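You operate a simulated robot arm through the tools that you are given. There is no shell and no other tool. Be economical: measure what you need, move in short steps, check, and stop when the job is done.

Carry out the task below with a simulated two-armed robot. There is one attempt and no reset: what you move stays moved.

JOB
Swap in the firm brake block and set the heel plate to L.
Fine: the old block goes on the block tray; press the brake pedal once after the swap; the wheel stays off. Set down upright: blue brake block.

Only the result counts: the job must be done as asked and must still hold three seconds after the hand-in. Knocking over, shifting, dropping, spilling or breaking anything else fails it.

ROBOT AND FRAMES
Two 7-joint arms with fingered hands on one trunk, on a base that drives. Base frame: it is fixed to the floor where the robot stands at the start and does not move with it; the origin is under the middle of the robot, x ahead of it, y to its left, z up. Readings come in mm, degrees, newtons and seconds.
The left shoulder is at the start at [30, 136, 1205], the right one opposite. With the tool pointing down near the work surface each hand reaches from about 260 to 960 mm from the robot's upright axis, wherever it stands, measured 20 degrees to its own side. Places, roughly: brake block cup [800, -200, 800]; brake pedal [700, -200, 800]; clutch pedal [700, -100, 800]; gas pedal [700, -300, 800]; pedal stop knob [800, -300, 800]; top of the brake block tray [700, 100, 700]; wheel on-off button [-900, 1200, 900]. Payload 5 kg a hand.
The TCP of each hand is the grasp point between the finger pads, 42 mm short of the fingertips. In the tool frame z runs along the fingers and y along their closing line. Largest opening 208 mm; the body of the gripper starts 119 mm behind the TCP. The gripper is a hand of 4 fingers: y runs from the thumb to the fingers, the wrist lies at [0, 0, -332] in the tool frame, and closing takes about 1.5 s.
Orientation is told as [roll, pitch, yaw] about the base's x, y, z axes, in that order, counted from this pose: with the fingers straight down and closing along the base's y, the tool's x points along the base's -x, its y along +y and its z along -z.

CONTROLS
- The arms move only by the tool jog_arm. It takes "left_moves", "right_moves" or both (then of equal length, played together; a hand with none holds still); each is one flat list of numbers, 7 for each row, row after row: the finger opening in cm, from 0 to 20.8, then the shift along the base's x, y, z in units of 30 mm (1.0 is 30 mm), then the turn, a rotation vector about the base's x, y, z in units of 5 degrees (1.0 is 5 degrees). In form: [hand, tx, ty, tz, wx, wy, wz, hand, tx, ty, tz, wx, wy, wz, ...]. A call has 1 to 8 rows; each row shifts and turns the commanded pose from where the row before left it. A call with a number of a shift or a turn outside -1 to 1 is refused whole. Each row takes 0.2 s and may step no farther than 50 mm and 8.6 degrees from the row before; otherwise, or with a gripper value out of range, the whole call is refused. Where a pose cannot be reached the arm comes as near as it can. A force on the tool above 60 N (or 10 N above the force at the start of the call, whichever is more), or a blocked arm, ends the call early, and 0.2 s more pass. The fingers move at their own pace (about 72 mm/s each) and stop on an object; they squeeze with about 30 N. The grip force told is the motor's: it shows also when the fingers shut on nothing. Time passes only in rows, and 0.2 s behind the last, so rows that do not move let the fingers close. The reply holds the time, the measured pose of the TCP, the force on the tool along the base axes, the opening and the grip force, in the units named above and with some noise, with the torque about the TCP (base axes, N m) and any sound that the robot's microphone picked up, and new pictures: "views" is both (left out), scene, wrist or none (wrist: the cameras of the hands that moved).
- Cameras (640 x 400 px; columns grow to the right, rows downward): "scene" is now at [39.6, -14.5, 1923.7]; the picture's right is [-0.20, -0.98, 0.00], its down [-0.80, 0.16, -0.58] and it looks along [0.56, -0.12, -0.82] (base axes); focal length 296 px, centre (320, 200). "left" rides on the left gripper at [-101, 0, -145] in its tool frame; the picture's right is [0.00, -1.00, 0.00], its down [0.82, 0.00, -0.57] and it looks along [0.57, 0.00, 0.82] (tool axes); focal length 261 px, centre (320, 200). "right" rides on the right gripper at [101, 0, -145] in its tool frame; the picture's right is [0.00, 1.00, 0.00], its down [-0.82, 0.00, -0.57] and it looks along [-0.57, 0.00, 0.82] (tool axes); focal length 261 px, centre (320, 200). There is no depth. A picture from a camera that has moved, and an enlarged one, comes with that camera's place and axes in the base frame and with its lens.
- lift_body(by): slides the trunk up (or, below 0, down) by that many mm; the arms and the scene camera ride with it, the base frame stays. It gives what a move gives, with no picture.
- steer(legs): drives the robot by 1 to 6 legs, each [ahead, left, turn to the left] in mm, mm and degrees, along the robot's own axes; the way and the turn of a leg run together, so that a leg with both is an arc; at most 1500 mm and 180 degrees a leg. The arms and the cameras ride along, it lands a little off, and it stops where it bumps. It gives what a move gives, and a new picture of the scene camera.
- set_grasp(shape, hand): the hand has 4 fingers and takes this shape, open, in about a second: jaw (thumb against the fingers, like two jaws); tri (thumb and two fingers); tip (a fingertip pinch); poke (one finger out to press); point (the index stretched); flat (the hand flat); cup (the hand cupped); fist (a fist). The gripper value then closes the fingers along that shape, each until it touches; the sizes above hold for jaw. It gives what a move gives, with no picture.
- pan_tilt(pan, tilt): turns the head with the scene camera to pan (to the left, within 143 degrees either way) and tilt (down, from -29 to 69), counted from straight ahead of the robot. It gives what a move gives, and a new picture of the scene camera.
- enlarge(camera, box): a new picture of the part [left, top, right, bottom] of that camera's present view, enlarged. The clock stands still meanwhile.
- finish_job(): hands the job in; it is judged then, once.

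Work in short steps. Places have to be worked out from the pictures, the camera data and where the tool is seen: move nearer, look again, correct. Check each grasp and each placing, and mend what went wrong. You have 120 turns and 260 pictures in all, those below and enlarged ones among them. Open the grippers and draw the arms clear of the work before you hand the job in, unless the task says otherwise; then end with one line.

The tools are called as name(argument=value, ...) on one line, values as JSON. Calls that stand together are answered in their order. jog_arm: Moves the arms, as the interface text tells. Its arguments: {"type":"object","properties":{"left_moves":{"type":"array"},"right_moves":{"type":"array"},"views":{"type":"string","enum":["both","scene","wrist","none"]}},"required":[]} The other tools are called the same way: lift_body (by) slides the trunk up or down; set_grasp (shape, hand) gives the hand a shape; steer (legs) drives the base; pan_tilt (pan, tilt) turns the head that bears the scene camera; enlarge (camera, box) takes an enlarged picture of a part of a camera's view; finish_job () hands the job in.

At the start:

```text
t: 0.0
left_tool_pos: [761.4, 154.0, 1082.2]
left_tool_rot: [0.0, 0.0, 0.1]
left_contact_force: [0.1, -0.6, 0.3]
left_moment: [-0.02, 0.0, 0.01]
left_opening: 208.1
left_gripper_force: 0.0
left_shape: jaw
right_tool_pos: [467.2, -293.9, 1114.2]
right_tool_rot: [-0.1, 0.0, 0.1]
right_contact_force: [-0.2, 0.7, 0.1]
right_moment: [-0.01, -0.01, 0.0]
right_opening: 207.9
right_gripper_force: 0.0
right_shape: jaw
trunk travel left (down, up): [-225.0, 265.0]
robot x, y, heading: [-0.6, 0.8, -0.0]
head pan, tilt: [-11.6, 54.9]
```

scene: 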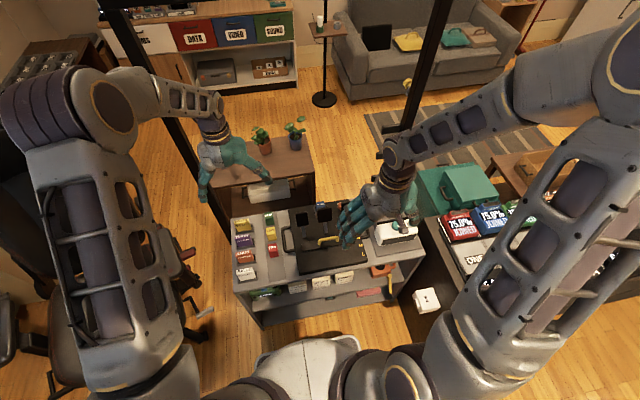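
right: 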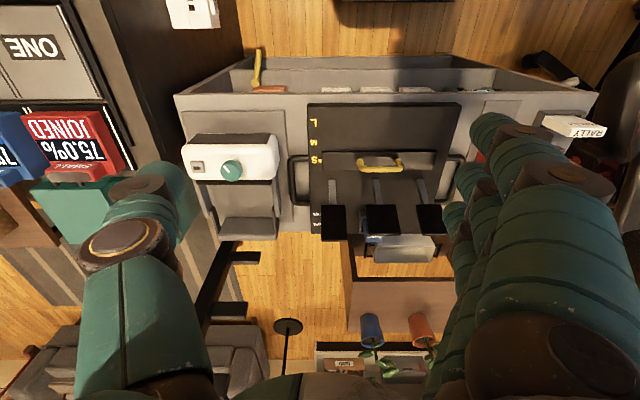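
left: 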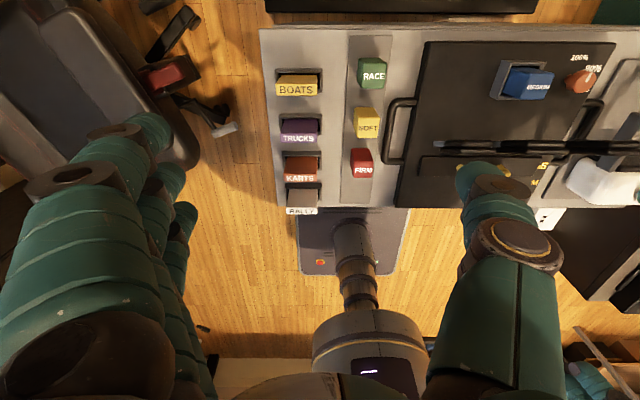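

The first pictures show the pedal box, a tray with coloured blocks and the heel plate with a yellow handle. I'll enlarge the views to read the details.

enlarge(camera="left", box=[260, 20, 640, 220])

enlarge(camera="right", box=[170, 60, 490, 270])

enlarge(camera="scene", box=[220, 180, 440, 320])

```text
1.68 times, centred on (450, 120) of left
camera zoom: at [861.4, 153.2, 1228.5], right [0.0, -1.0, 0.0], down [-0.82, 0.0, 0.57], along [-0.57, 0.0, -0.82], focal length 439 px, centre (101, 335)
```

zoom: 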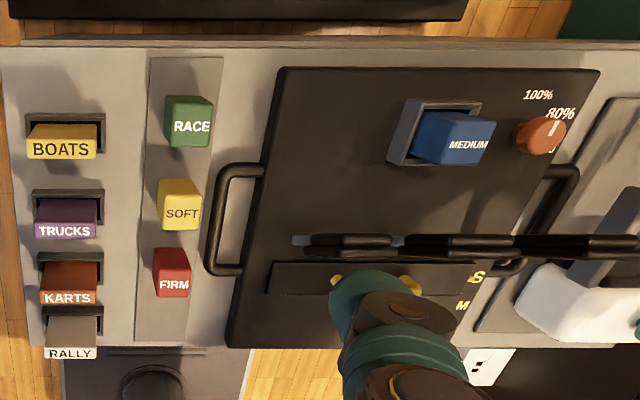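

```text
1.90 times, centred on (330, 165) of right
camera zoom: at [365.6, -293.9, 1259.4], right [0.0, 1.0, 0.0], down [0.82, 0.0, 0.57], along [0.57, 0.0, -0.82], focal length 496 px, centre (301, 267)
```

zoom: 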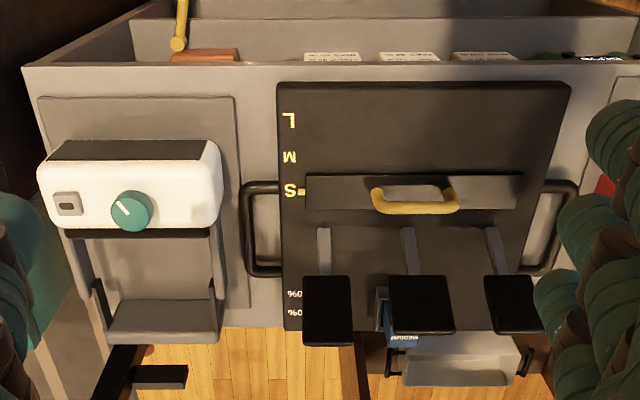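

```text
2.86 times, centred on (330, 250) of scene
camera zoom: at [39.6, -14.5, 1923.7], right [-0.2, -0.98, 0.0], down [-0.8, 0.16, -0.58], along [0.56, -0.12, -0.82], focal length 846 px, centre (291, 57)
```

zoom: 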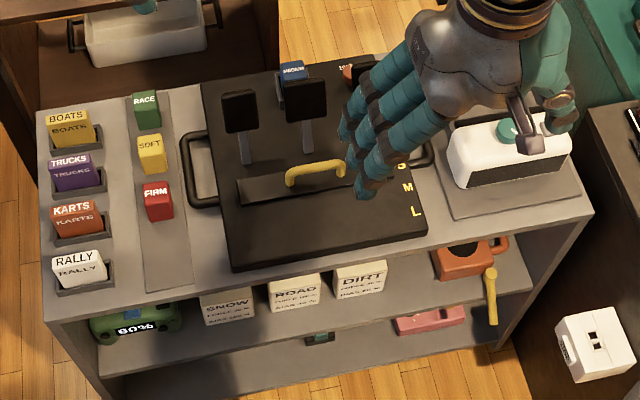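

Triangulating gives the blue block top at about [782,-172,794], the brake pad at about [678,-173,870] and the FIRM block top at about [632,62,766]. I'll move the left hand away and bring the right hand over the cup, high up.

jog_arm(left_moves=[20.8, 0, 1, 0.3, 0, 0, 0, 20.8, 0, 1, 0.3, 0, 0, 0, 20.8, -0.5, 1, 0.3, 0, 0, 0, 20.8, -1, 1, 0, 0, 0, 0, 20.8, -1, 1, 0, 0, 0, 0, 20.8, -1, 1, 0, 0, 0, 0, 20.8, -1, 0.5, 0, 0, 0, 0, 20.8, -1, 0, 0, 0, 0, 0], right_moves=[9, 1, 0.5, 0, 0, 0, 0, 9, 1, 0.5, 0, 0, 0, 0, 9, 1, 0.5, 0, 0, 0, 0, 9, 1, 0.5, 0, 0, 0, 0, 9, 1, 0.5, 0, 0, 0, 0, 9, 1, 0.5, 0, 0, 0, 0, 9, 1, 0.5, 0, 0, 0, 0, 9, 1, 0.5, 0, 0, 0, 0])

```text
t: 1.8
left_tool_pos: [597.7, 348.7, 1109.3]
left_tool_rot: [-0.1, 0.0, -0.1]
left_contact_force: [-0.2, 1.0, 0.1]
left_moment: [-0.04, 0.0, 0.01]
left_opening: 207.8
left_gripper_force: 0.0
left_shape: jaw
right_tool_pos: [708.1, -175.6, 1115.4]
right_tool_rot: [-0.1, 0.1, -0.1]
right_contact_force: [1.0, -0.5, 0.6]
right_moment: [-0.02, 0.01, -0.01]
right_opening: 90.6
right_gripper_force: 0.0
right_shape: jaw
trunk travel left (down, up): [-225.0, 265.0]
robot x, y, heading: [-0.9, -3.3, -0.0]
head pan, tilt: [-11.6, 54.9]
camera scene: at [39.7, -13.9, 1923.7], right [-0.2, -0.98, 0.0], down [-0.8, 0.16, -0.58], along [0.56, -0.12, -0.82], focal length 296 px, centre (320, 200)
camera right: at [607.2, -175.2, 1260.9], right [0.01, 1.0, 0.0], down [0.82, 0.0, 0.57], along [0.57, 0.0, -0.82], focal length 261 px, centre (320, 200)
camera left: at [697.4, 347.9, 1254.4], right [0.0, -1.0, 0.0], down [-0.82, 0.0, 0.57], along [-0.57, 0.0, -0.82], focal length 261 px, centre (320, 200)
```

scene: 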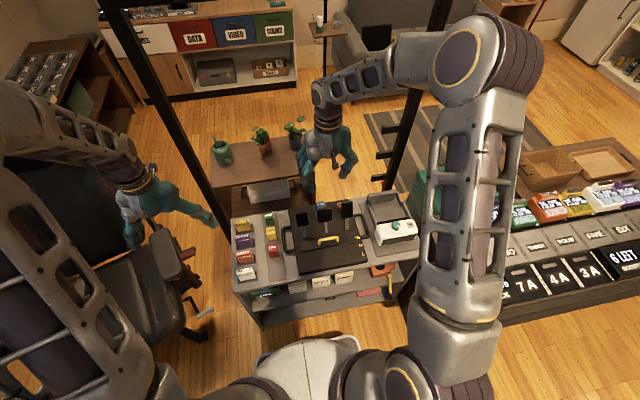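
right: 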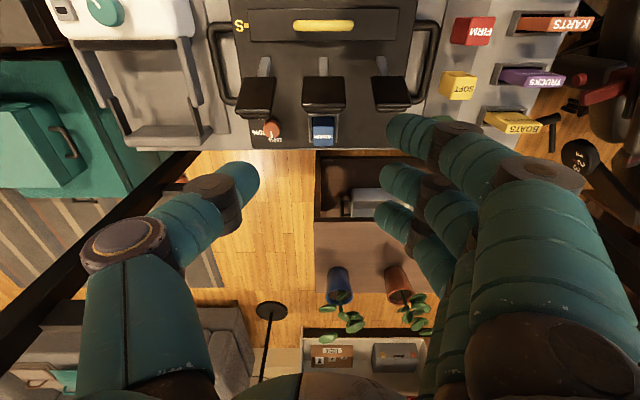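
left: 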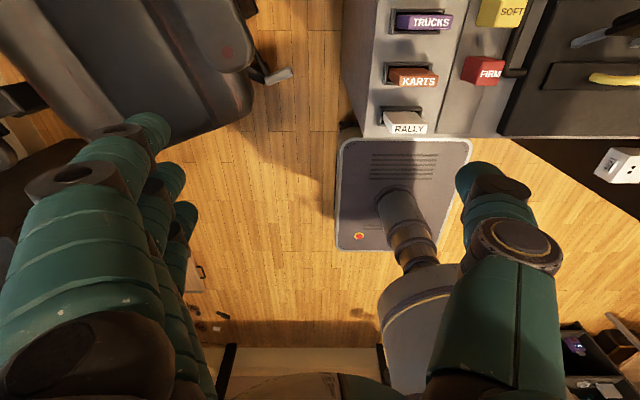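

The block is now clearly seen behind the brake pedal. I'll try the tip shape on the right hand and step over the block at height.

set_grasp(shape="tip", hand="right")

jog_arm(right_moves=[9, 1, 0, 0, 0, 0, 0, 9, 0.8, 0, 0, 0, 0, 0, 9, 0, 0, -1, 0, 0, 0, 9, 0, 0, -1, 0, 0, 0, 9, 0, 0, -0.5, 0, 0, 0], left_moves=[20.8, 0, 0.5, 0, 0, 0, 0, 20.8, 0, 0.5, 0, 0, 0, 0, 20.8, 0, 0, 0, 0, 0, 0, 20.8, 0, 0, 0, 0, 0, 0, 20.8, 0, 0, 0, 0, 0, 0], views="both")

```text
t: 2.7
left_tool_pos: [598.0, 348.2, 1110.1]
left_tool_rot: [0.0, 0.0, -0.1]
left_contact_force: [-0.3, 0.3, -0.2]
left_moment: [-0.01, 0.02, -0.01]
left_opening: 207.7
left_gripper_force: 0.0
left_shape: jaw
right_tool_pos: [707.0, -175.2, 1114.9]
right_tool_rot: [0.1, 0.0, 0.0]
right_contact_force: [-0.2, 0.7, 0.5]
right_moment: [-0.01, -0.02, -0.02]
right_opening: 207.9
right_gripper_force: 0.1
right_shape: tip
trunk travel left (down, up): [-225.0, 265.0]
robot x, y, heading: [-0.9, 0.5, 0.0]
head pan, tilt: [-11.6, 54.9]
```

```text
t: 3.9
left_tool_pos: [596.7, 378.6, 1110.2]
left_tool_rot: [0.0, 0.0, 0.0]
left_contact_force: [0.2, -0.3, 0.1]
left_moment: [-0.01, 0.02, -0.01]
left_opening: 208.0
left_gripper_force: 0.0
left_shape: jaw
right_tool_pos: [760.3, -173.6, 1040.0]
right_tool_rot: [0.0, -0.1, -0.1]
right_contact_force: [0.6, 0.1, 0.0]
right_moment: [0.04, 0.0, 0.02]
right_opening: 91.1
right_gripper_force: 0.1
right_shape: tip
trunk travel left (down, up): [-225.0, 265.0]
robot x, y, heading: [-1.2, -2.3, -0.0]
head pan, tilt: [-11.6, 54.9]
camera scene: at [39.6, -14.7, 1923.7], right [-0.2, -0.98, 0.0], down [-0.8, 0.16, -0.58], along [0.56, -0.12, -0.82], focal length 296 px, centre (320, 200)
camera right: at [659.7, -174.3, 1185.6], right [0.0, 1.0, 0.0], down [0.82, 0.0, 0.57], along [0.57, 0.0, -0.82], focal length 261 px, centre (320, 200)
camera left: at [697.3, 378.2, 1255.1], right [0.0, -1.0, 0.0], down [-0.82, 0.0, 0.57], along [-0.57, 0.0, -0.82], focal length 261 px, centre (320, 200)
```

scene: 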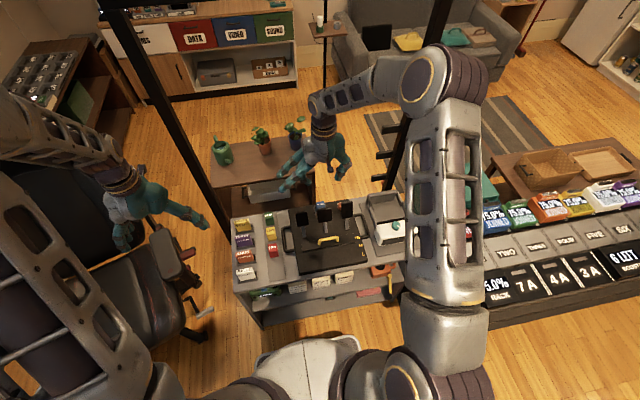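
right: 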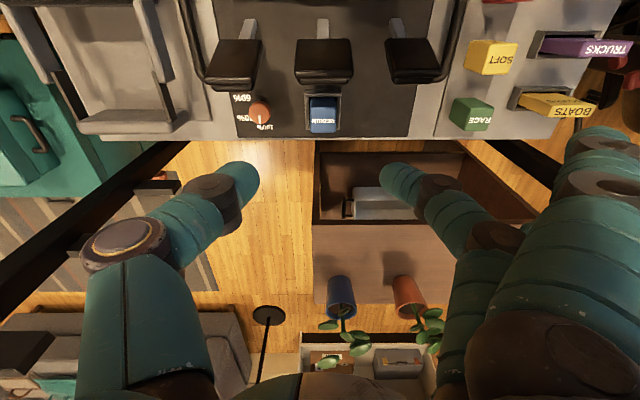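
left: 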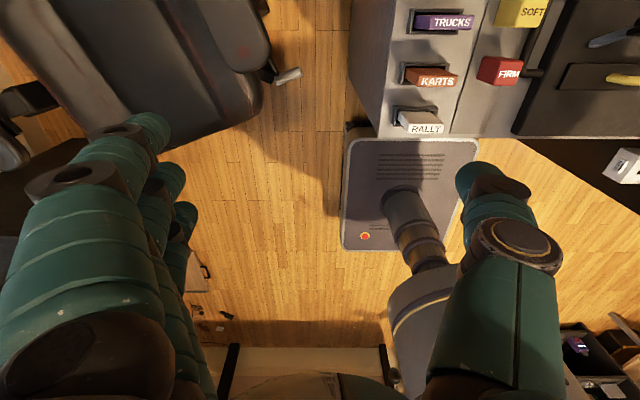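

Tip shape pinches with the thumb and one finger, which is narrow enough. I'll enlarge the block and cup.

enlarge(camera="right", box=[220, 30, 420, 150])

```text
3.20 times, centred on (320, 90) of right
camera zoom: at [659.7, -174.3, 1185.6], right [0.0, 1.0, 0.0], down [0.82, 0.0, 0.57], along [0.57, 0.0, -0.82], focal length 834 px, centre (320, 552)
```

zoom: 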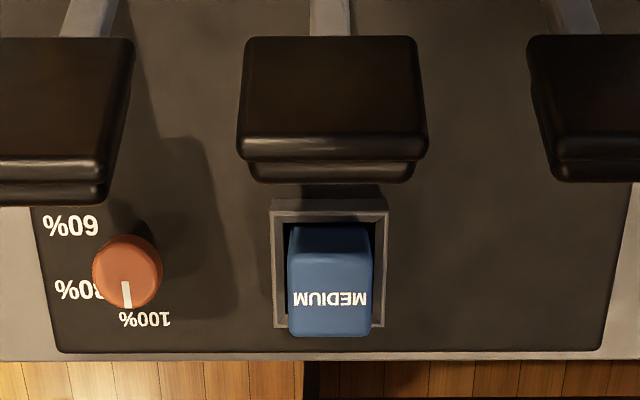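

The cup rim seems to be at z≈752, centred near x 784, y -170. The block is about 41 mm wide and its top is near z 794. I'll align the hand and descend part of the way.

jog_arm(right_moves=[8, 0.8, 0.15, -1, 0, 0, 0, 8, 0, 0, -1, 0, 0, 0, 8, 0, 0, -1, 0, 0, 0, 8, 0, 0, -1, 0, 0, 0, 8, 0, 0, 0, 0, 0, 0], views="wrist")

enlarge(camera="right", box=[200, 0, 440, 230])

enlarge(camera="scene", box=[270, 140, 390, 260])

```text
t: 5.1
left_tool_pos: [595.7, 379.6, 1110.2]
left_tool_rot: [0.0, 0.0, -0.1]
left_contact_force: [-0.1, 0.1, 0.2]
left_moment: [-0.03, -0.05, 0.0]
left_opening: 208.1
left_gripper_force: 0.0
left_shape: jaw
right_tool_pos: [785.2, -171.0, 919.5]
right_tool_rot: [0.0, 0.0, 0.1]
right_contact_force: [-0.4, -0.4, 0.6]
right_moment: [-0.03, -0.05, -0.04]
right_opening: 80.7
right_gripper_force: 0.0
right_shape: tip
trunk travel left (down, up): [-225.0, 265.0]
robot x, y, heading: [-0.2, 0.2, -0.3]
head pan, tilt: [-11.6, 54.9]
camera right: at [683.5, -169.4, 1064.7], right [0.0, 1.0, 0.0], down [0.82, 0.0, 0.57], along [0.57, 0.0, -0.82], focal length 261 px, centre (320, 200)
```

right: 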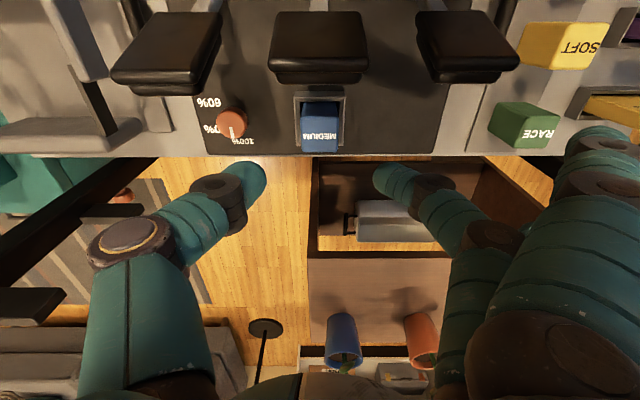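

```text
1.74 times, centred on (320, 115) of right
camera zoom: at [683.5, -169.4, 1064.7], right [0.0, 1.0, 0.0], down [0.82, 0.0, 0.57], along [0.57, 0.0, -0.82], focal length 453 px, centre (320, 348)
```

zoom: 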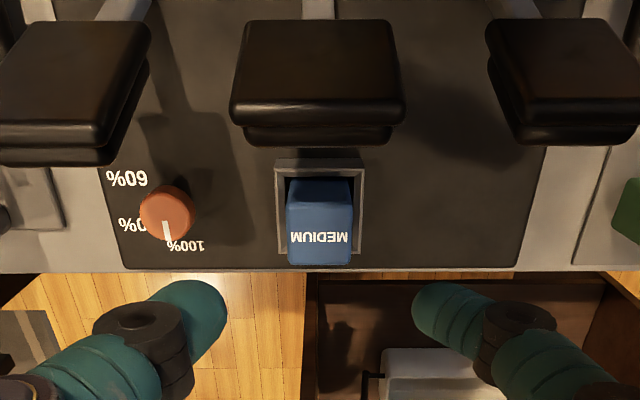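

```text
3.33 times, centred on (330, 200) of scene
camera zoom: at [38.6, -14.2, 1923.8], right [-0.2, -0.98, 0.0], down [-0.8, 0.16, -0.58], along [0.56, -0.12, -0.82], focal length 987 px, centre (287, 200)
```

zoom: 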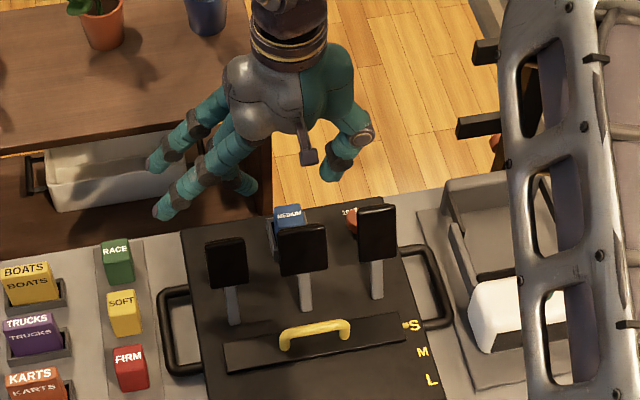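

The fingers straddle the block symmetrically, with the tips still well above it. I'll descend about 90 mm more and check.

jog_arm(right_moves=[8, 0, 0.05, -1, 0, 0, 0, 8, 0, 0, -1, 0, 0, 0, 8, 0, 0, -0.8, 0, 0, 0, 8, 0, 0, 0, 0, 0, 0], views="both")

enlarge(camera="scene", box=[270, 140, 390, 260])

```text
t: 6.1
left_tool_pos: [596.6, 378.7, 1109.6]
left_tool_rot: [0.0, 0.0, 0.0]
left_contact_force: [0.2, -0.5, 0.4]
left_moment: [0.0, -0.03, -0.03]
left_opening: 207.9
left_gripper_force: 0.1
left_shape: jaw
right_tool_pos: [785.9, -167.8, 834.3]
right_tool_rot: [0.0, 0.0, 0.0]
right_contact_force: [0.3, -0.2, 0.4]
right_moment: [-0.03, -0.07, -0.01]
right_opening: 80.9
right_gripper_force: 0.1
right_shape: tip
trunk travel left (down, up): [-225.0, 265.0]
robot x, y, heading: [-0.6, -1.2, -0.2]
head pan, tilt: [-11.6, 54.9]
camera scene: at [38.9, -14.3, 1923.8], right [-0.2, -0.98, 0.0], down [-0.8, 0.16, -0.58], along [0.56, -0.12, -0.82], focal length 296 px, centre (320, 200)
camera right: at [683.7, -167.9, 980.2], right [0.0, 1.0, 0.0], down [0.82, 0.0, 0.57], along [0.57, 0.0, -0.82], focal length 261 px, centre (320, 200)
```

scene: 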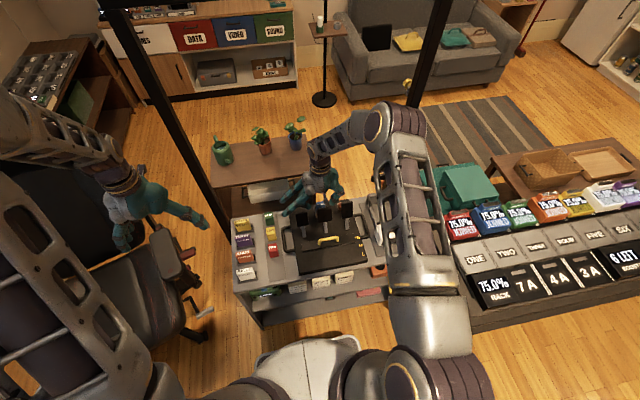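
right: 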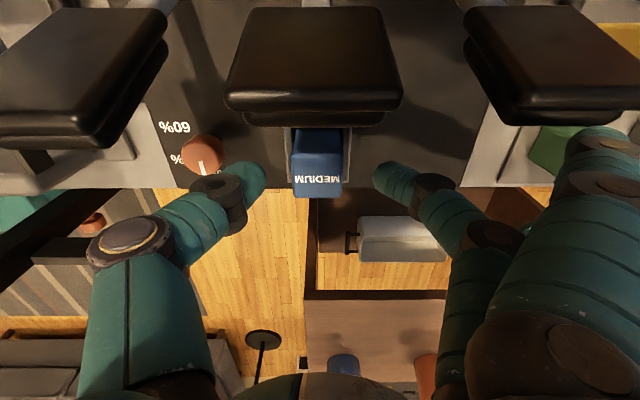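

```text
3.33 times, centred on (330, 200) of scene
camera zoom: at [38.9, -14.3, 1923.8], right [-0.2, -0.98, 0.0], down [-0.8, 0.16, -0.58], along [0.56, -0.12, -0.82], focal length 987 px, centre (287, 200)
```

zoom: 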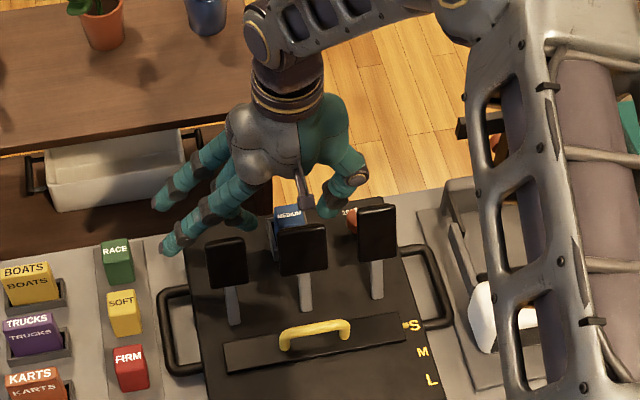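

The block's top looks nearer z 810. I'll zoom in to find its front and back edges.

enlarge(camera="right", box=[240, 100, 400, 210])

```text
3.64 times, centred on (320, 155) of right
camera zoom: at [683.7, -167.9, 980.2], right [0.0, 1.0, 0.0], down [0.82, 0.0, 0.57], along [0.57, 0.0, -0.82], focal length 948 px, centre (320, 364)
```

zoom: 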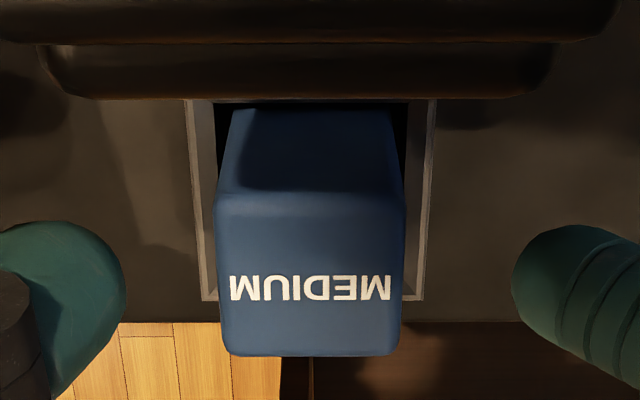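

The block top is centred at about [783,-170,808]. I'll descend 30 mm and close.

jog_arm(right_moves=[8, -0.1, -0.07, -1, 0, 0, 0, 8, 0, 0, 0, 0, 0, 0, 2, 0, 0, 0, 0, 0, 0, 2, 0, 0, 0, 0, 0, 0, 2, 0, 0, 0, 0, 0, 0, 2, 0, 0, 0, 0, 0, 0, 2, 0, 0, 0, 0, 0, 0, 2, 0, 0, 0, 0, 0, 0], views="wrist")

enlarge(camera="right", box=[220, 80, 420, 230])

```text
t: 7.9
left_tool_pos: [597.3, 378.7, 1109.3]
left_tool_rot: [0.0, 0.0, 0.0]
left_contact_force: [0.5, 0.2, -0.8]
left_moment: [0.0, 0.03, -0.01]
left_opening: 207.8
left_gripper_force: 0.1
left_shape: jaw
right_tool_pos: [780.5, -171.4, 805.8]
right_tool_rot: [-0.1, 0.0, -0.1]
right_contact_force: [-0.6, 3.1, -0.4]
right_moment: [0.06, 0.02, -0.02]
right_opening: 48.6
right_gripper_force: 29.8
right_shape: tip
trunk travel left (down, up): [-225.0, 265.0]
robot x, y, heading: [-2.1, -1.8, 0.3]
head pan, tilt: [-11.6, 54.9]
camera right: at [680.4, -170.8, 950.8], right [0.0, 1.0, 0.0], down [0.82, 0.0, 0.57], along [0.57, 0.0, -0.82], focal length 261 px, centre (320, 200)
```

right: 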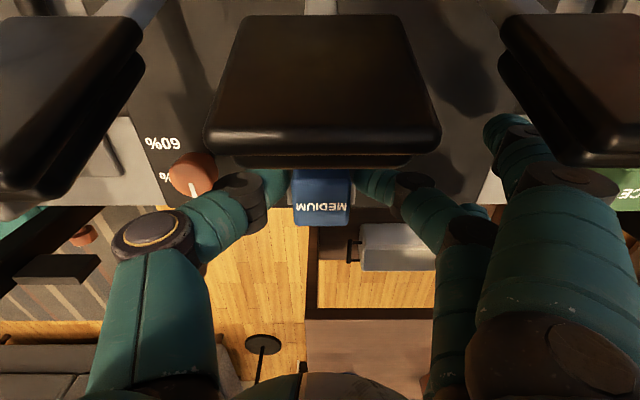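

```text
2.67 times, centred on (320, 155) of right
camera zoom: at [680.4, -170.8, 950.8], right [0.0, 1.0, 0.0], down [0.82, 0.0, 0.57], along [0.57, 0.0, -0.82], focal length 695 px, centre (320, 320)
```

zoom: 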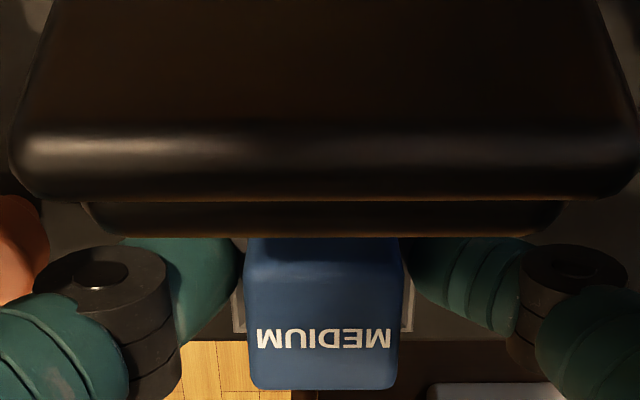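

The grip holds at 29.8 N. I'll lift straight up.

jog_arm(right_moves=[2, 0, 0, 0.5, 0, 0, 0, 2, 0, 0, 0.5, 0, 0, 0, 2, 0, 0, 0.7, 0, 0, 0, 2, 0, 0, 1, 0, 0, 0, 2, 0, 0, 1, 0, 0, 0, 2, 0, 0, 1, 0, 0, 0, 2, 0, 0, 1, 0, 0, 0], views="wrist")

enlarge(camera="right", box=[220, 80, 420, 230])

```text
t: 9.5
left_tool_pos: [596.3, 378.5, 1109.8]
left_tool_rot: [0.0, 0.0, 0.1]
left_contact_force: [-0.4, -0.4, -0.4]
left_moment: [-0.01, -0.04, 0.01]
left_opening: 207.9
left_gripper_force: 0.1
left_shape: jaw
right_tool_pos: [780.1, -171.3, 976.5]
right_tool_rot: [0.1, 0.0, 0.0]
right_contact_force: [-0.9, 0.7, -2.4]
right_moment: [-0.02, -0.08, -0.01]
right_opening: 39.6
right_gripper_force: 30.5
right_shape: tip
trunk travel left (down, up): [-225.0, 265.0]
robot x, y, heading: [2.8, -0.7, -0.0]
head pan, tilt: [-11.6, 54.9]
camera right: at [679.6, -170.5, 1122.3], right [0.0, 1.0, 0.0], down [0.82, 0.0, 0.57], along [0.57, 0.0, -0.82], focal length 261 px, centre (320, 200)
```

right: 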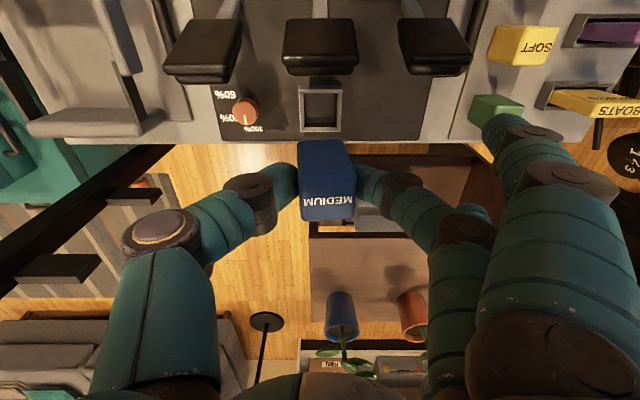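

```text
2.67 times, centred on (320, 155) of right
camera zoom: at [679.6, -170.5, 1122.3], right [0.0, 1.0, 0.0], down [0.82, 0.0, 0.57], along [0.57, 0.0, -0.82], focal length 695 px, centre (320, 320)
```

zoom: 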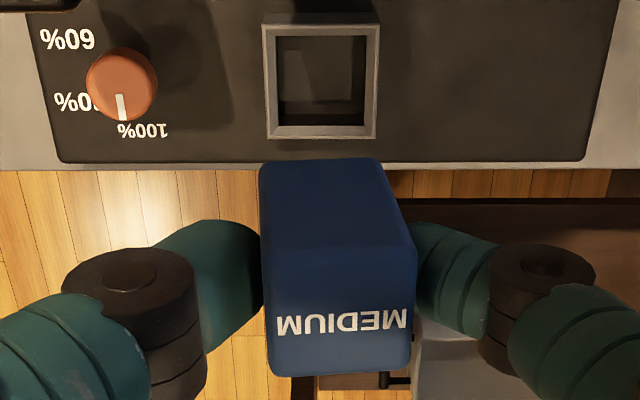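

The block came out. It is about 40 × 40 × 70 mm, with its bottom roughly 79 mm below the TCP. I'll carry it high to the near end of the tray strip, turning the hand +90° in yaw to keep the folded fingers away from the RALLY card.

jog_arm(right_moves=[2, 0, 0, 1, 0, 0, 0, 2, 0, 0, 1, 0, 0, 0, 2, 0, 0, 1, 0, 0, 0, 2, -1, 1, 0, 0, 0, 1, 2, -1, 1, 0, 0, 0, 1, 2, -1, 1, 0, 0, 0, 1, 2, -1, 1, 0, 0, 0, 1, 2, -1, 1, 0, 0, 0, 1], views="none")

jog_arm(right_moves=[2, -1, 1, 0, 0, 0, 1, 2, -1, 1, 0, 0, 0, 1, 2, -1, 0.7, 0, 0, 0, 1, 2, 0, 0, 0, 0, 0, 1, 2, 0, 0, 0, 0, 0, 1, 2, 0, 0, 0, 0, 0, 1, 2, 0, 0, 0, 0, 0, 1, 2, 0, 0, 0, 0, 0, 1], views="both")

```text
t: 11.3
left_tool_pos: [596.9, 379.0, 1109.6]
left_tool_rot: [0.0, 0.0, -0.1]
left_contact_force: [0.4, 0.2, 0.0]
left_moment: [-0.11, -0.03, 0.04]
left_opening: 207.8
left_gripper_force: 0.0
left_shape: jaw
right_tool_pos: [634.1, -21.2, 1065.8]
right_tool_rot: [-0.1, 0.0, 24.9]
right_contact_force: [-0.5, 1.9, -0.4]
right_moment: [0.0, -0.04, -0.02]
right_opening: 39.7
right_gripper_force: 29.6
right_shape: tip
trunk travel left (down, up): [-225.0, 265.0]
robot x, y, heading: [-0.4, 1.2, 0.3]
head pan, tilt: [-11.6, 54.9]
```

```text
t: 13.1
left_tool_pos: [596.6, 379.2, 1108.2]
left_tool_rot: [0.1, 0.0, 0.0]
left_contact_force: [-0.5, -0.2, 0.7]
left_moment: [0.01, -0.01, -0.02]
left_opening: 207.8
left_gripper_force: 0.1
left_shape: jaw
right_tool_pos: [542.3, 60.7, 1066.0]
right_tool_rot: [0.0, 0.0, 65.1]
right_contact_force: [1.1, -0.7, -0.5]
right_moment: [-0.01, -0.01, -0.02]
right_opening: 39.5
right_gripper_force: 30.3
right_shape: tip
trunk travel left (down, up): [-225.0, 265.0]
robot x, y, heading: [3.8, -1.2, -0.4]
head pan, tilt: [-11.6, 54.9]
camera scene: at [39.6, -14.2, 1923.7], right [-0.2, -0.98, 0.0], down [-0.8, 0.16, -0.58], along [0.56, -0.12, -0.82], focal length 296 px, centre (320, 200)
camera right: at [499.3, -30.5, 1211.2], right [-0.9, 0.43, 0.0], down [0.35, 0.74, 0.57], along [0.24, 0.52, -0.82], focal length 261 px, centre (320, 200)
```

scene: 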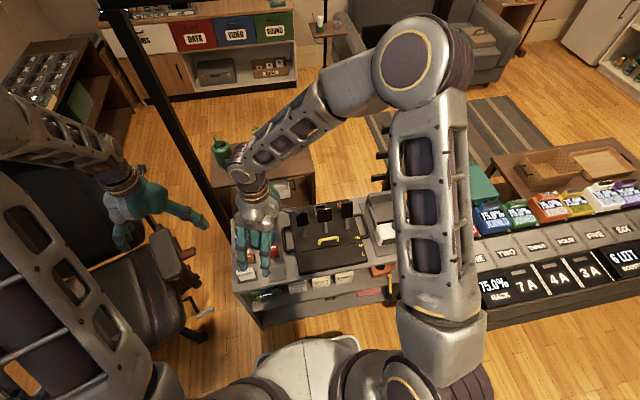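
right: 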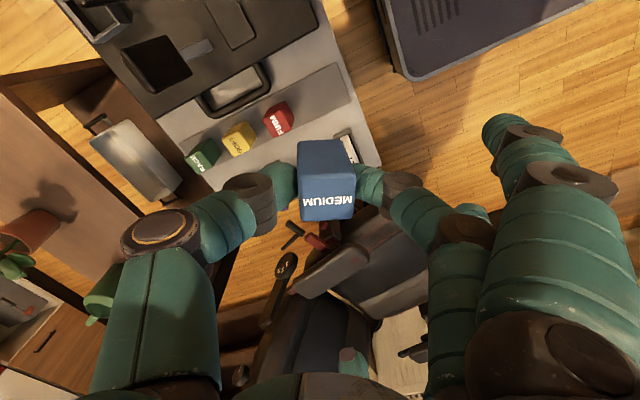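

Reached without trouble; I'll finish the turn to 90° and look at the tray.

jog_arm(right_moves=[2, 0, 0, -1, 0, 0, 1, 2, 0, 0, -1, 0, 0, 1, 2, 0, 0, -1, 0, 0, 1, 2, 0, 0, -0.5, 0, 0, 1, 2, 0, 0, 0, 0, 0, 1, 2, 0, 0, 0, 0, 0, 0], views="wrist")

enlarge(camera="right", box=[120, 40, 460, 240])

enlarge(camera="scene", box=[200, 180, 320, 310])

```text
t: 14.5
left_tool_pos: [596.9, 378.9, 1108.2]
left_tool_rot: [0.0, 0.0, -0.1]
left_contact_force: [-0.2, 0.0, -0.1]
left_moment: [-0.01, 0.01, 0.03]
left_opening: 207.6
left_gripper_force: 0.1
left_shape: jaw
right_tool_pos: [541.9, 60.2, 960.5]
right_tool_rot: [0.0, -0.1, 90.1]
right_contact_force: [0.7, 0.0, -0.6]
right_moment: [0.0, 0.03, 0.0]
right_opening: 39.2
right_gripper_force: 30.1
right_shape: tip
trunk travel left (down, up): [-225.0, 265.0]
robot x, y, heading: [-0.1, -3.8, 0.1]
head pan, tilt: [-11.6, 54.9]
camera right: at [541.5, -40.2, 1106.1], right [-1.0, 0.0, 0.0], down [0.0, 0.82, 0.57], along [0.0, 0.57, -0.82], focal length 261 px, centre (320, 200)
```

right: 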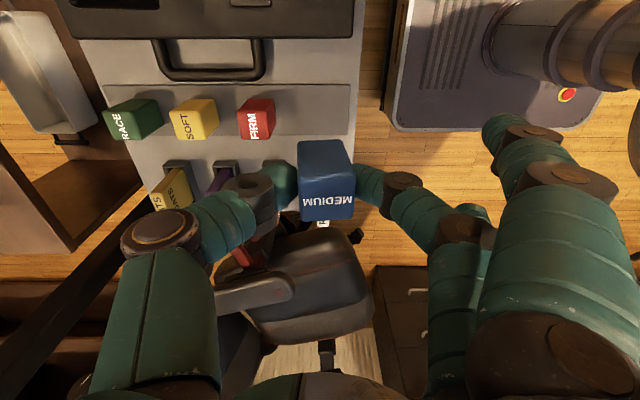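

```text
1.88 times, centred on (290, 140) of right
camera zoom: at [541.5, -40.2, 1106.1], right [-1.0, 0.0, 0.0], down [0.0, 0.82, 0.57], along [0.0, 0.57, -0.82], focal length 491 px, centre (376, 313)
```

zoom: 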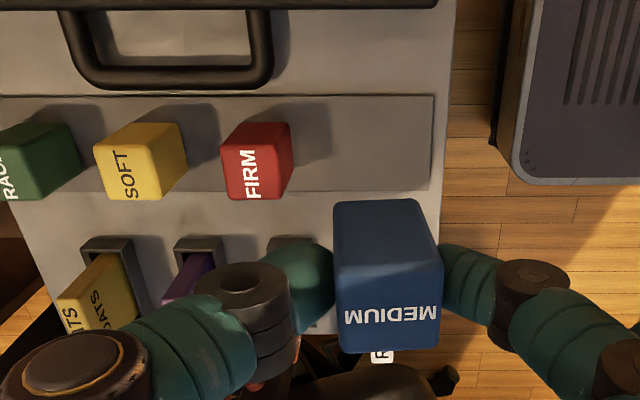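

```text
3.08 times, centred on (260, 245) of scene
camera zoom: at [39.8, -14.2, 1923.7], right [-0.2, -0.98, 0.0], down [-0.8, 0.16, -0.58], along [0.56, -0.12, -0.82], focal length 911 px, centre (505, 62)
```

zoom: 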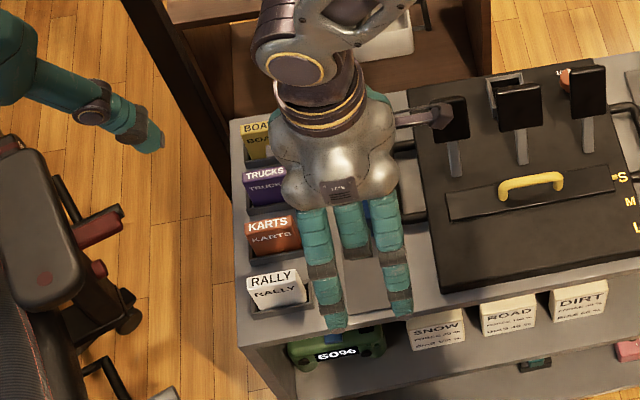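

The tray strip spans about y 39–115 and ends at x≈495, with FIRM centred near [630,78]. I'll target [538,76], correct the block's roughly 5° tilt, and go down part way.

jog_arm(right_moves=[2, -0.13, 0.53, -1, 0, 1, 0, 2, 0, 0, -1, 0, 0, 0, 2, 0, 0, -1, 0, 0, 0, 2, 0, 0, 0, 0, 0, 0], views="wrist")

enlarge(camera="right", box=[120, 40, 460, 240])

enlarge(camera="scene", box=[200, 180, 320, 310])

```text
t: 15.5
left_tool_pos: [597.4, 378.7, 1109.4]
left_tool_rot: [0.0, 0.0, -0.1]
left_contact_force: [-0.9, -0.2, 0.4]
left_moment: [0.03, -0.1, -0.04]
left_opening: 207.8
left_gripper_force: 0.0
left_shape: jaw
right_tool_pos: [538.0, 75.5, 872.2]
right_tool_rot: [5.1, 0.0, 90.1]
right_contact_force: [-0.7, 0.5, -1.1]
right_moment: [0.0, -0.06, 0.03]
right_opening: 39.4
right_gripper_force: 29.8
right_shape: tip
trunk travel left (down, up): [-225.0, 265.0]
robot x, y, heading: [0.3, -0.3, 0.0]
head pan, tilt: [-11.6, 54.9]
camera right: at [549.9, -24.9, 1017.1], right [-1.0, 0.0, 0.09], down [0.05, 0.82, 0.57], along [-0.07, 0.57, -0.82], focal length 261 px, centre (320, 200)
```

right: 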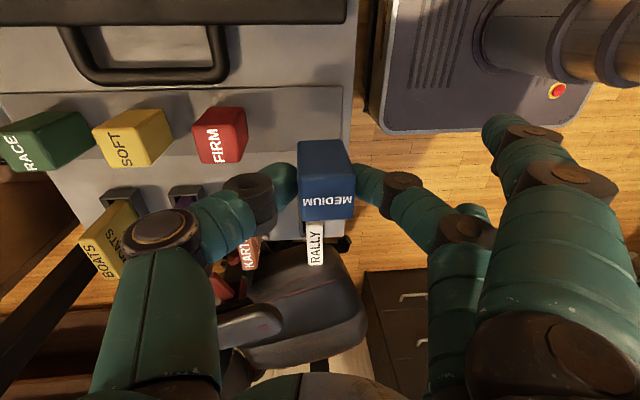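

```text
1.88 times, centred on (290, 140) of right
camera zoom: at [549.9, -24.9, 1017.1], right [-1.0, 0.0, 0.09], down [0.05, 0.82, 0.57], along [-0.07, 0.57, -0.82], focal length 491 px, centre (376, 313)
```

zoom: 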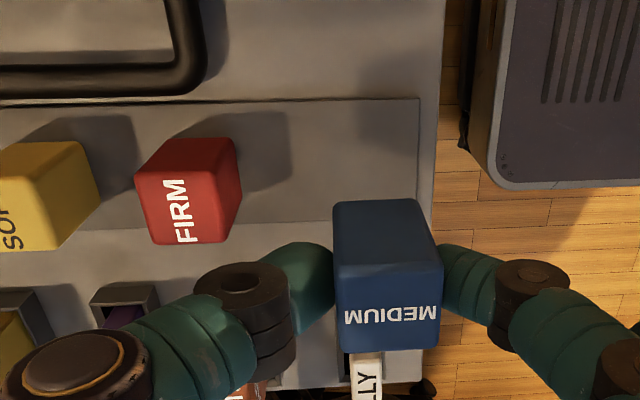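

```text
3.08 times, centred on (260, 245) of scene
camera zoom: at [38.5, -14.6, 1923.8], right [-0.2, -0.98, 0.0], down [-0.8, 0.16, -0.58], along [0.56, -0.12, -0.82], focal length 911 px, centre (505, 62)
```

zoom: 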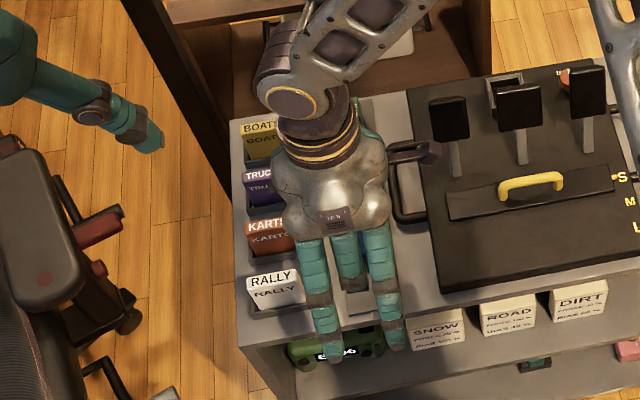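

Clearances look fine in the scene view, with the fingers passing beside RALLY. I'll descend to about 15 mm above the tray.

jog_arm(right_moves=[2, 0, 0, -1, 0, 0, 0, 2, 0, 0, -1, 0, 0, 0, 2, 0, 0, -0.4, 0, 0, 0, 2, 0, 0, 0, 0, 0, 0], views="wrist")

enlarge(camera="right", box=[120, 40, 460, 240])

enlarge(camera="scene", box=[200, 180, 320, 310])

```text
t: 16.5
left_tool_pos: [596.5, 378.7, 1109.6]
left_tool_rot: [0.0, -0.1, 0.1]
left_contact_force: [0.1, 0.4, -0.2]
left_moment: [0.04, 0.0, -0.01]
left_opening: 207.5
left_gripper_force: 0.1
left_shape: jaw
right_tool_pos: [537.6, 76.6, 799.4]
right_tool_rot: [5.0, 0.0, 90.0]
right_contact_force: [0.5, -0.5, -0.3]
right_moment: [0.02, -0.05, 0.01]
right_opening: 39.5
right_gripper_force: 29.6
right_shape: tip
trunk travel left (down, up): [-225.0, 265.0]
robot x, y, heading: [-4.7, -0.3, 0.1]
head pan, tilt: [-11.6, 54.9]
camera right: at [549.9, -24.1, 945.0], right [-1.0, 0.0, 0.09], down [0.05, 0.82, 0.57], along [-0.07, 0.57, -0.82], focal length 261 px, centre (320, 200)
```

right: 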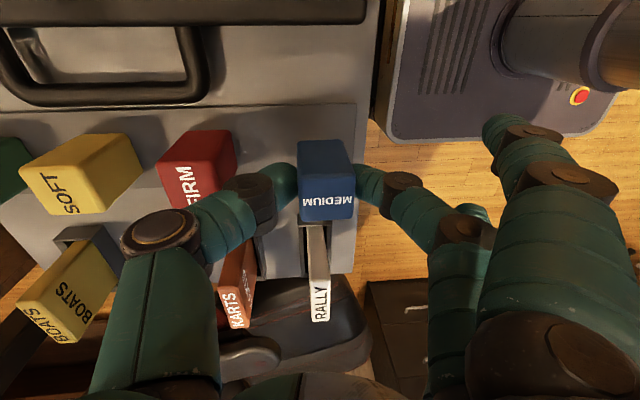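

```text
1.88 times, centred on (290, 140) of right
camera zoom: at [549.9, -24.1, 945.0], right [-1.0, 0.0, 0.09], down [0.05, 0.82, 0.57], along [-0.07, 0.57, -0.82], focal length 491 px, centre (376, 313)
```

zoom: 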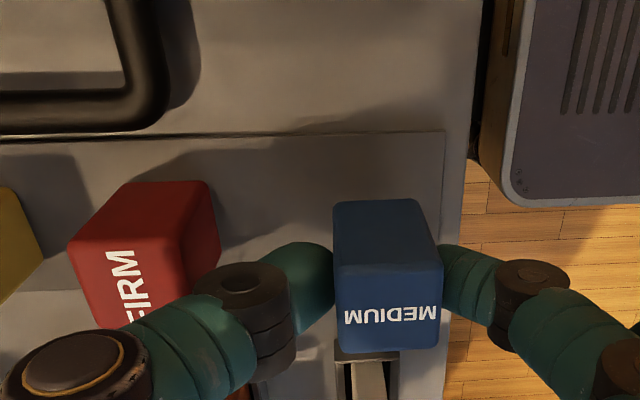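

```text
3.08 times, centred on (260, 245) of scene
camera zoom: at [39.2, -14.4, 1923.7], right [-0.2, -0.98, 0.0], down [-0.8, 0.16, -0.58], along [0.56, -0.12, -0.82], focal length 911 px, centre (505, 62)
```

zoom: 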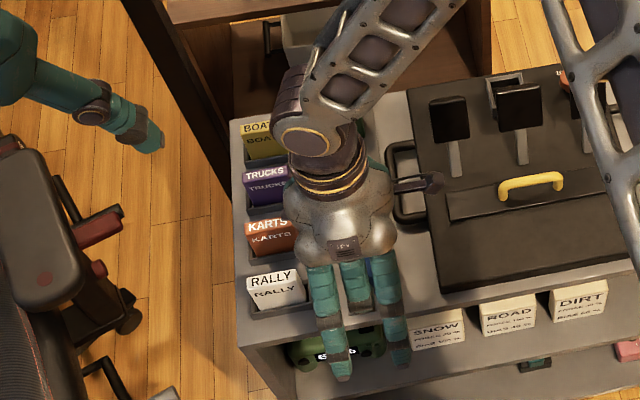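

The block bottom is perhaps 15 mm above the tray. I'll lower it slowly and watch the force.

jog_arm(right_moves=[2, 0, 0, -0.15, 0, 0, 0, 2, 0, 0, -0.15, 0, 0, 0, 2, 0, 0, 0, 0, 0, 0], views="none")

jog_arm(right_moves=[2, 0, 0, -0.1, 0, 0, 0, 2, 0, 0, 0, 0, 0, 0], views="none")

jog_arm(right_moves=[2, 0, 0, -0.1, 0, 0, 0, 2, 0, 0, 0, 0, 0, 0], views="wrist")

```text
t: 17.3
left_tool_pos: [597.7, 378.7, 1108.4]
left_tool_rot: [0.0, 0.1, 0.0]
left_contact_force: [-0.1, -1.0, -0.2]
left_moment: [0.0, 0.02, -0.01]
left_opening: 207.8
left_gripper_force: 0.0
left_shape: jaw
right_tool_pos: [538.8, 77.5, 790.6]
right_tool_rot: [5.0, 0.0, 90.0]
right_contact_force: [-0.3, -0.8, -0.2]
right_moment: [-0.03, -0.02, 0.01]
right_opening: 39.7
right_gripper_force: 29.9
right_shape: tip
trunk travel left (down, up): [-225.0, 265.0]
robot x, y, heading: [0.5, -0.7, -0.1]
head pan, tilt: [-11.6, 54.9]
```

```text
t: 17.9
left_tool_pos: [598.3, 378.1, 1109.1]
left_tool_rot: [0.1, 0.0, 0.0]
left_contact_force: [0.0, 0.9, -0.1]
left_moment: [0.0, 0.01, 0.01]
left_opening: 207.9
left_gripper_force: 0.0
left_shape: jaw
right_tool_pos: [538.1, 77.8, 787.4]
right_tool_rot: [5.1, 0.0, 90.0]
right_contact_force: [-0.9, -0.2, -0.4]
right_moment: [-0.02, 0.01, 0.01]
right_opening: 39.5
right_gripper_force: 30.0
right_shape: tip
trunk travel left (down, up): [-225.0, 265.0]
robot x, y, heading: [-1.1, -3.2, -0.1]
head pan, tilt: [-11.6, 54.9]
```

```text
t: 18.5
left_tool_pos: [596.9, 379.0, 1109.7]
left_tool_rot: [0.0, 0.0, 0.0]
left_contact_force: [0.4, 0.2, 0.6]
left_moment: [-0.02, -0.01, 0.01]
left_opening: 207.8
left_gripper_force: 0.1
left_shape: jaw
right_tool_pos: [536.5, 77.0, 783.7]
right_tool_rot: [5.0, 0.0, 90.1]
right_contact_force: [-5.0, 0.4, 6.2]
right_moment: [0.01, -0.52, 0.01]
right_opening: 39.4
right_gripper_force: 29.8
right_shape: tip
trunk travel left (down, up): [-225.0, 265.0]
robot x, y, heading: [0.0, 1.3, 0.1]
head pan, tilt: [-11.6, 54.9]
camera right: at [548.7, -23.9, 929.1], right [-1.0, 0.0, 0.09], down [0.05, 0.82, 0.57], along [-0.07, 0.57, -0.82], focal length 261 px, centre (320, 200)
```

right: 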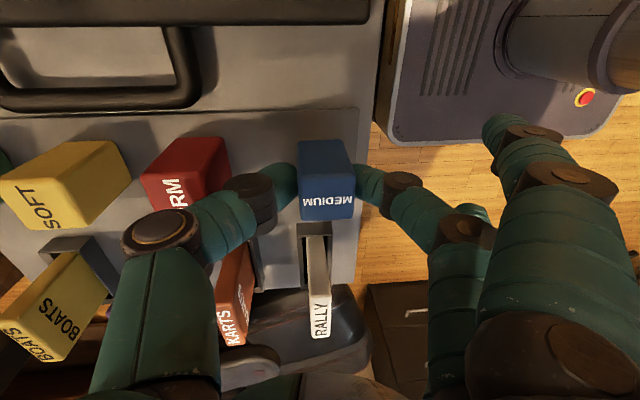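

There is contact of about 6 N on the tray. I'll check how the block sits before releasing.

enlarge(camera="right", box=[240, 100, 400, 240])

enlarge(camera="left", box=[320, 0, 640, 200])

```text
2.86 times, centred on (320, 170) of right
camera zoom: at [548.7, -23.9, 929.1], right [-1.0, 0.0, 0.09], down [0.05, 0.82, 0.57], along [-0.07, 0.57, -0.82], focal length 745 px, centre (320, 286)
```

zoom: 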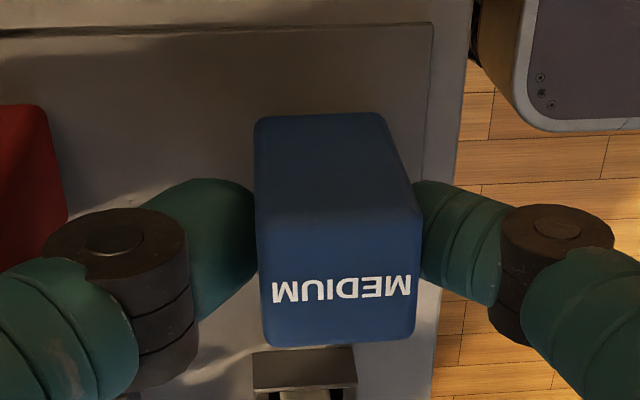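

```text
2.00 times, centred on (480, 100) of left
camera zoom: at [696.7, 378.4, 1255.3], right [0.0, -1.0, 0.0], down [-0.82, 0.0, 0.57], along [-0.57, 0.0, -0.82], focal length 521 px, centre (0, 400)
```

zoom: 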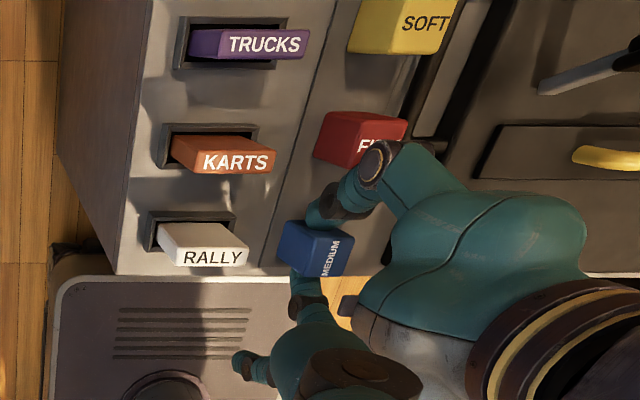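

The block sits inside the tray strip and in contact, so I'll open modestly to release it.

jog_arm(right_moves=[4.6, 0, 0, 0, 0, 0, 0, 5, 0, 0, 0, 0, 0, 0, 6, 0, 0, 0, 0, 0, 0, 6, 0, 0, 0, 0, 0, 0, 6, 0, 0, 0, 0, 0, 0], views="wrist")

enlarge(camera="right", box=[200, 100, 440, 240])

```text
t: 19.7
left_tool_pos: [595.1, 378.3, 1111.0]
left_tool_rot: [0.0, -0.2, 0.0]
left_contact_force: [0.5, -1.1, -0.2]
left_moment: [0.0, 0.03, -0.04]
left_opening: 207.7
left_gripper_force: 0.1
left_shape: jaw
right_tool_pos: [536.2, 78.1, 785.1]
right_tool_rot: [4.9, -0.1, 90.0]
right_contact_force: [-16.3, -0.7, 35.9]
right_moment: [0.01, -2.91, -0.03]
right_opening: 56.3
right_gripper_force: 0.0
right_shape: tip
trunk travel left (down, up): [-225.0, 265.0]
robot x, y, heading: [0.4, -0.9, -0.0]
head pan, tilt: [-11.6, 54.9]
camera right: at [547.6, -23.8, 930.4], right [-1.0, 0.0, 0.09], down [0.05, 0.82, 0.57], along [-0.07, 0.57, -0.82], focal length 261 px, centre (320, 200)
```

right: 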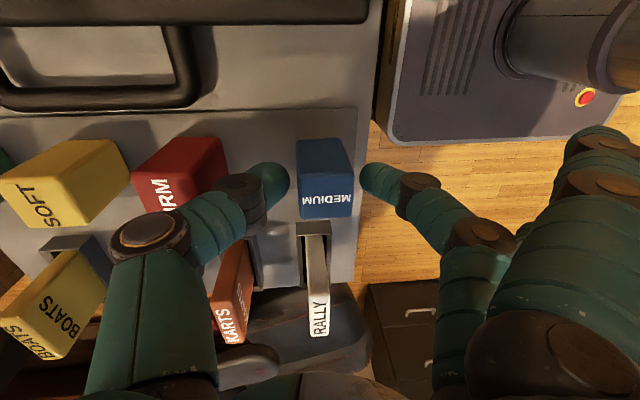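

```text
2.67 times, centred on (320, 170) of right
camera zoom: at [547.6, -23.8, 930.4], right [-1.0, 0.0, 0.09], down [0.05, 0.82, 0.57], along [-0.07, 0.57, -0.82], focal length 695 px, centre (320, 280)
```

zoom: 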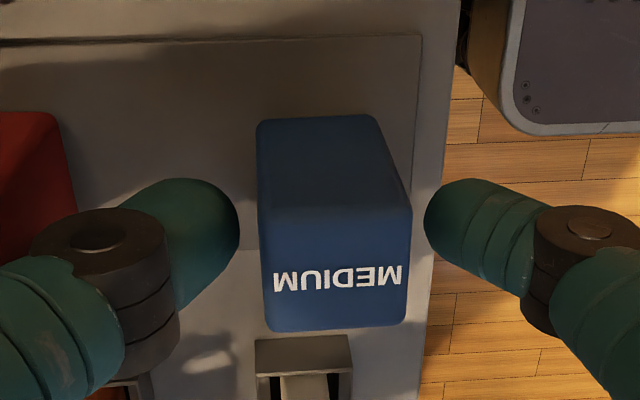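

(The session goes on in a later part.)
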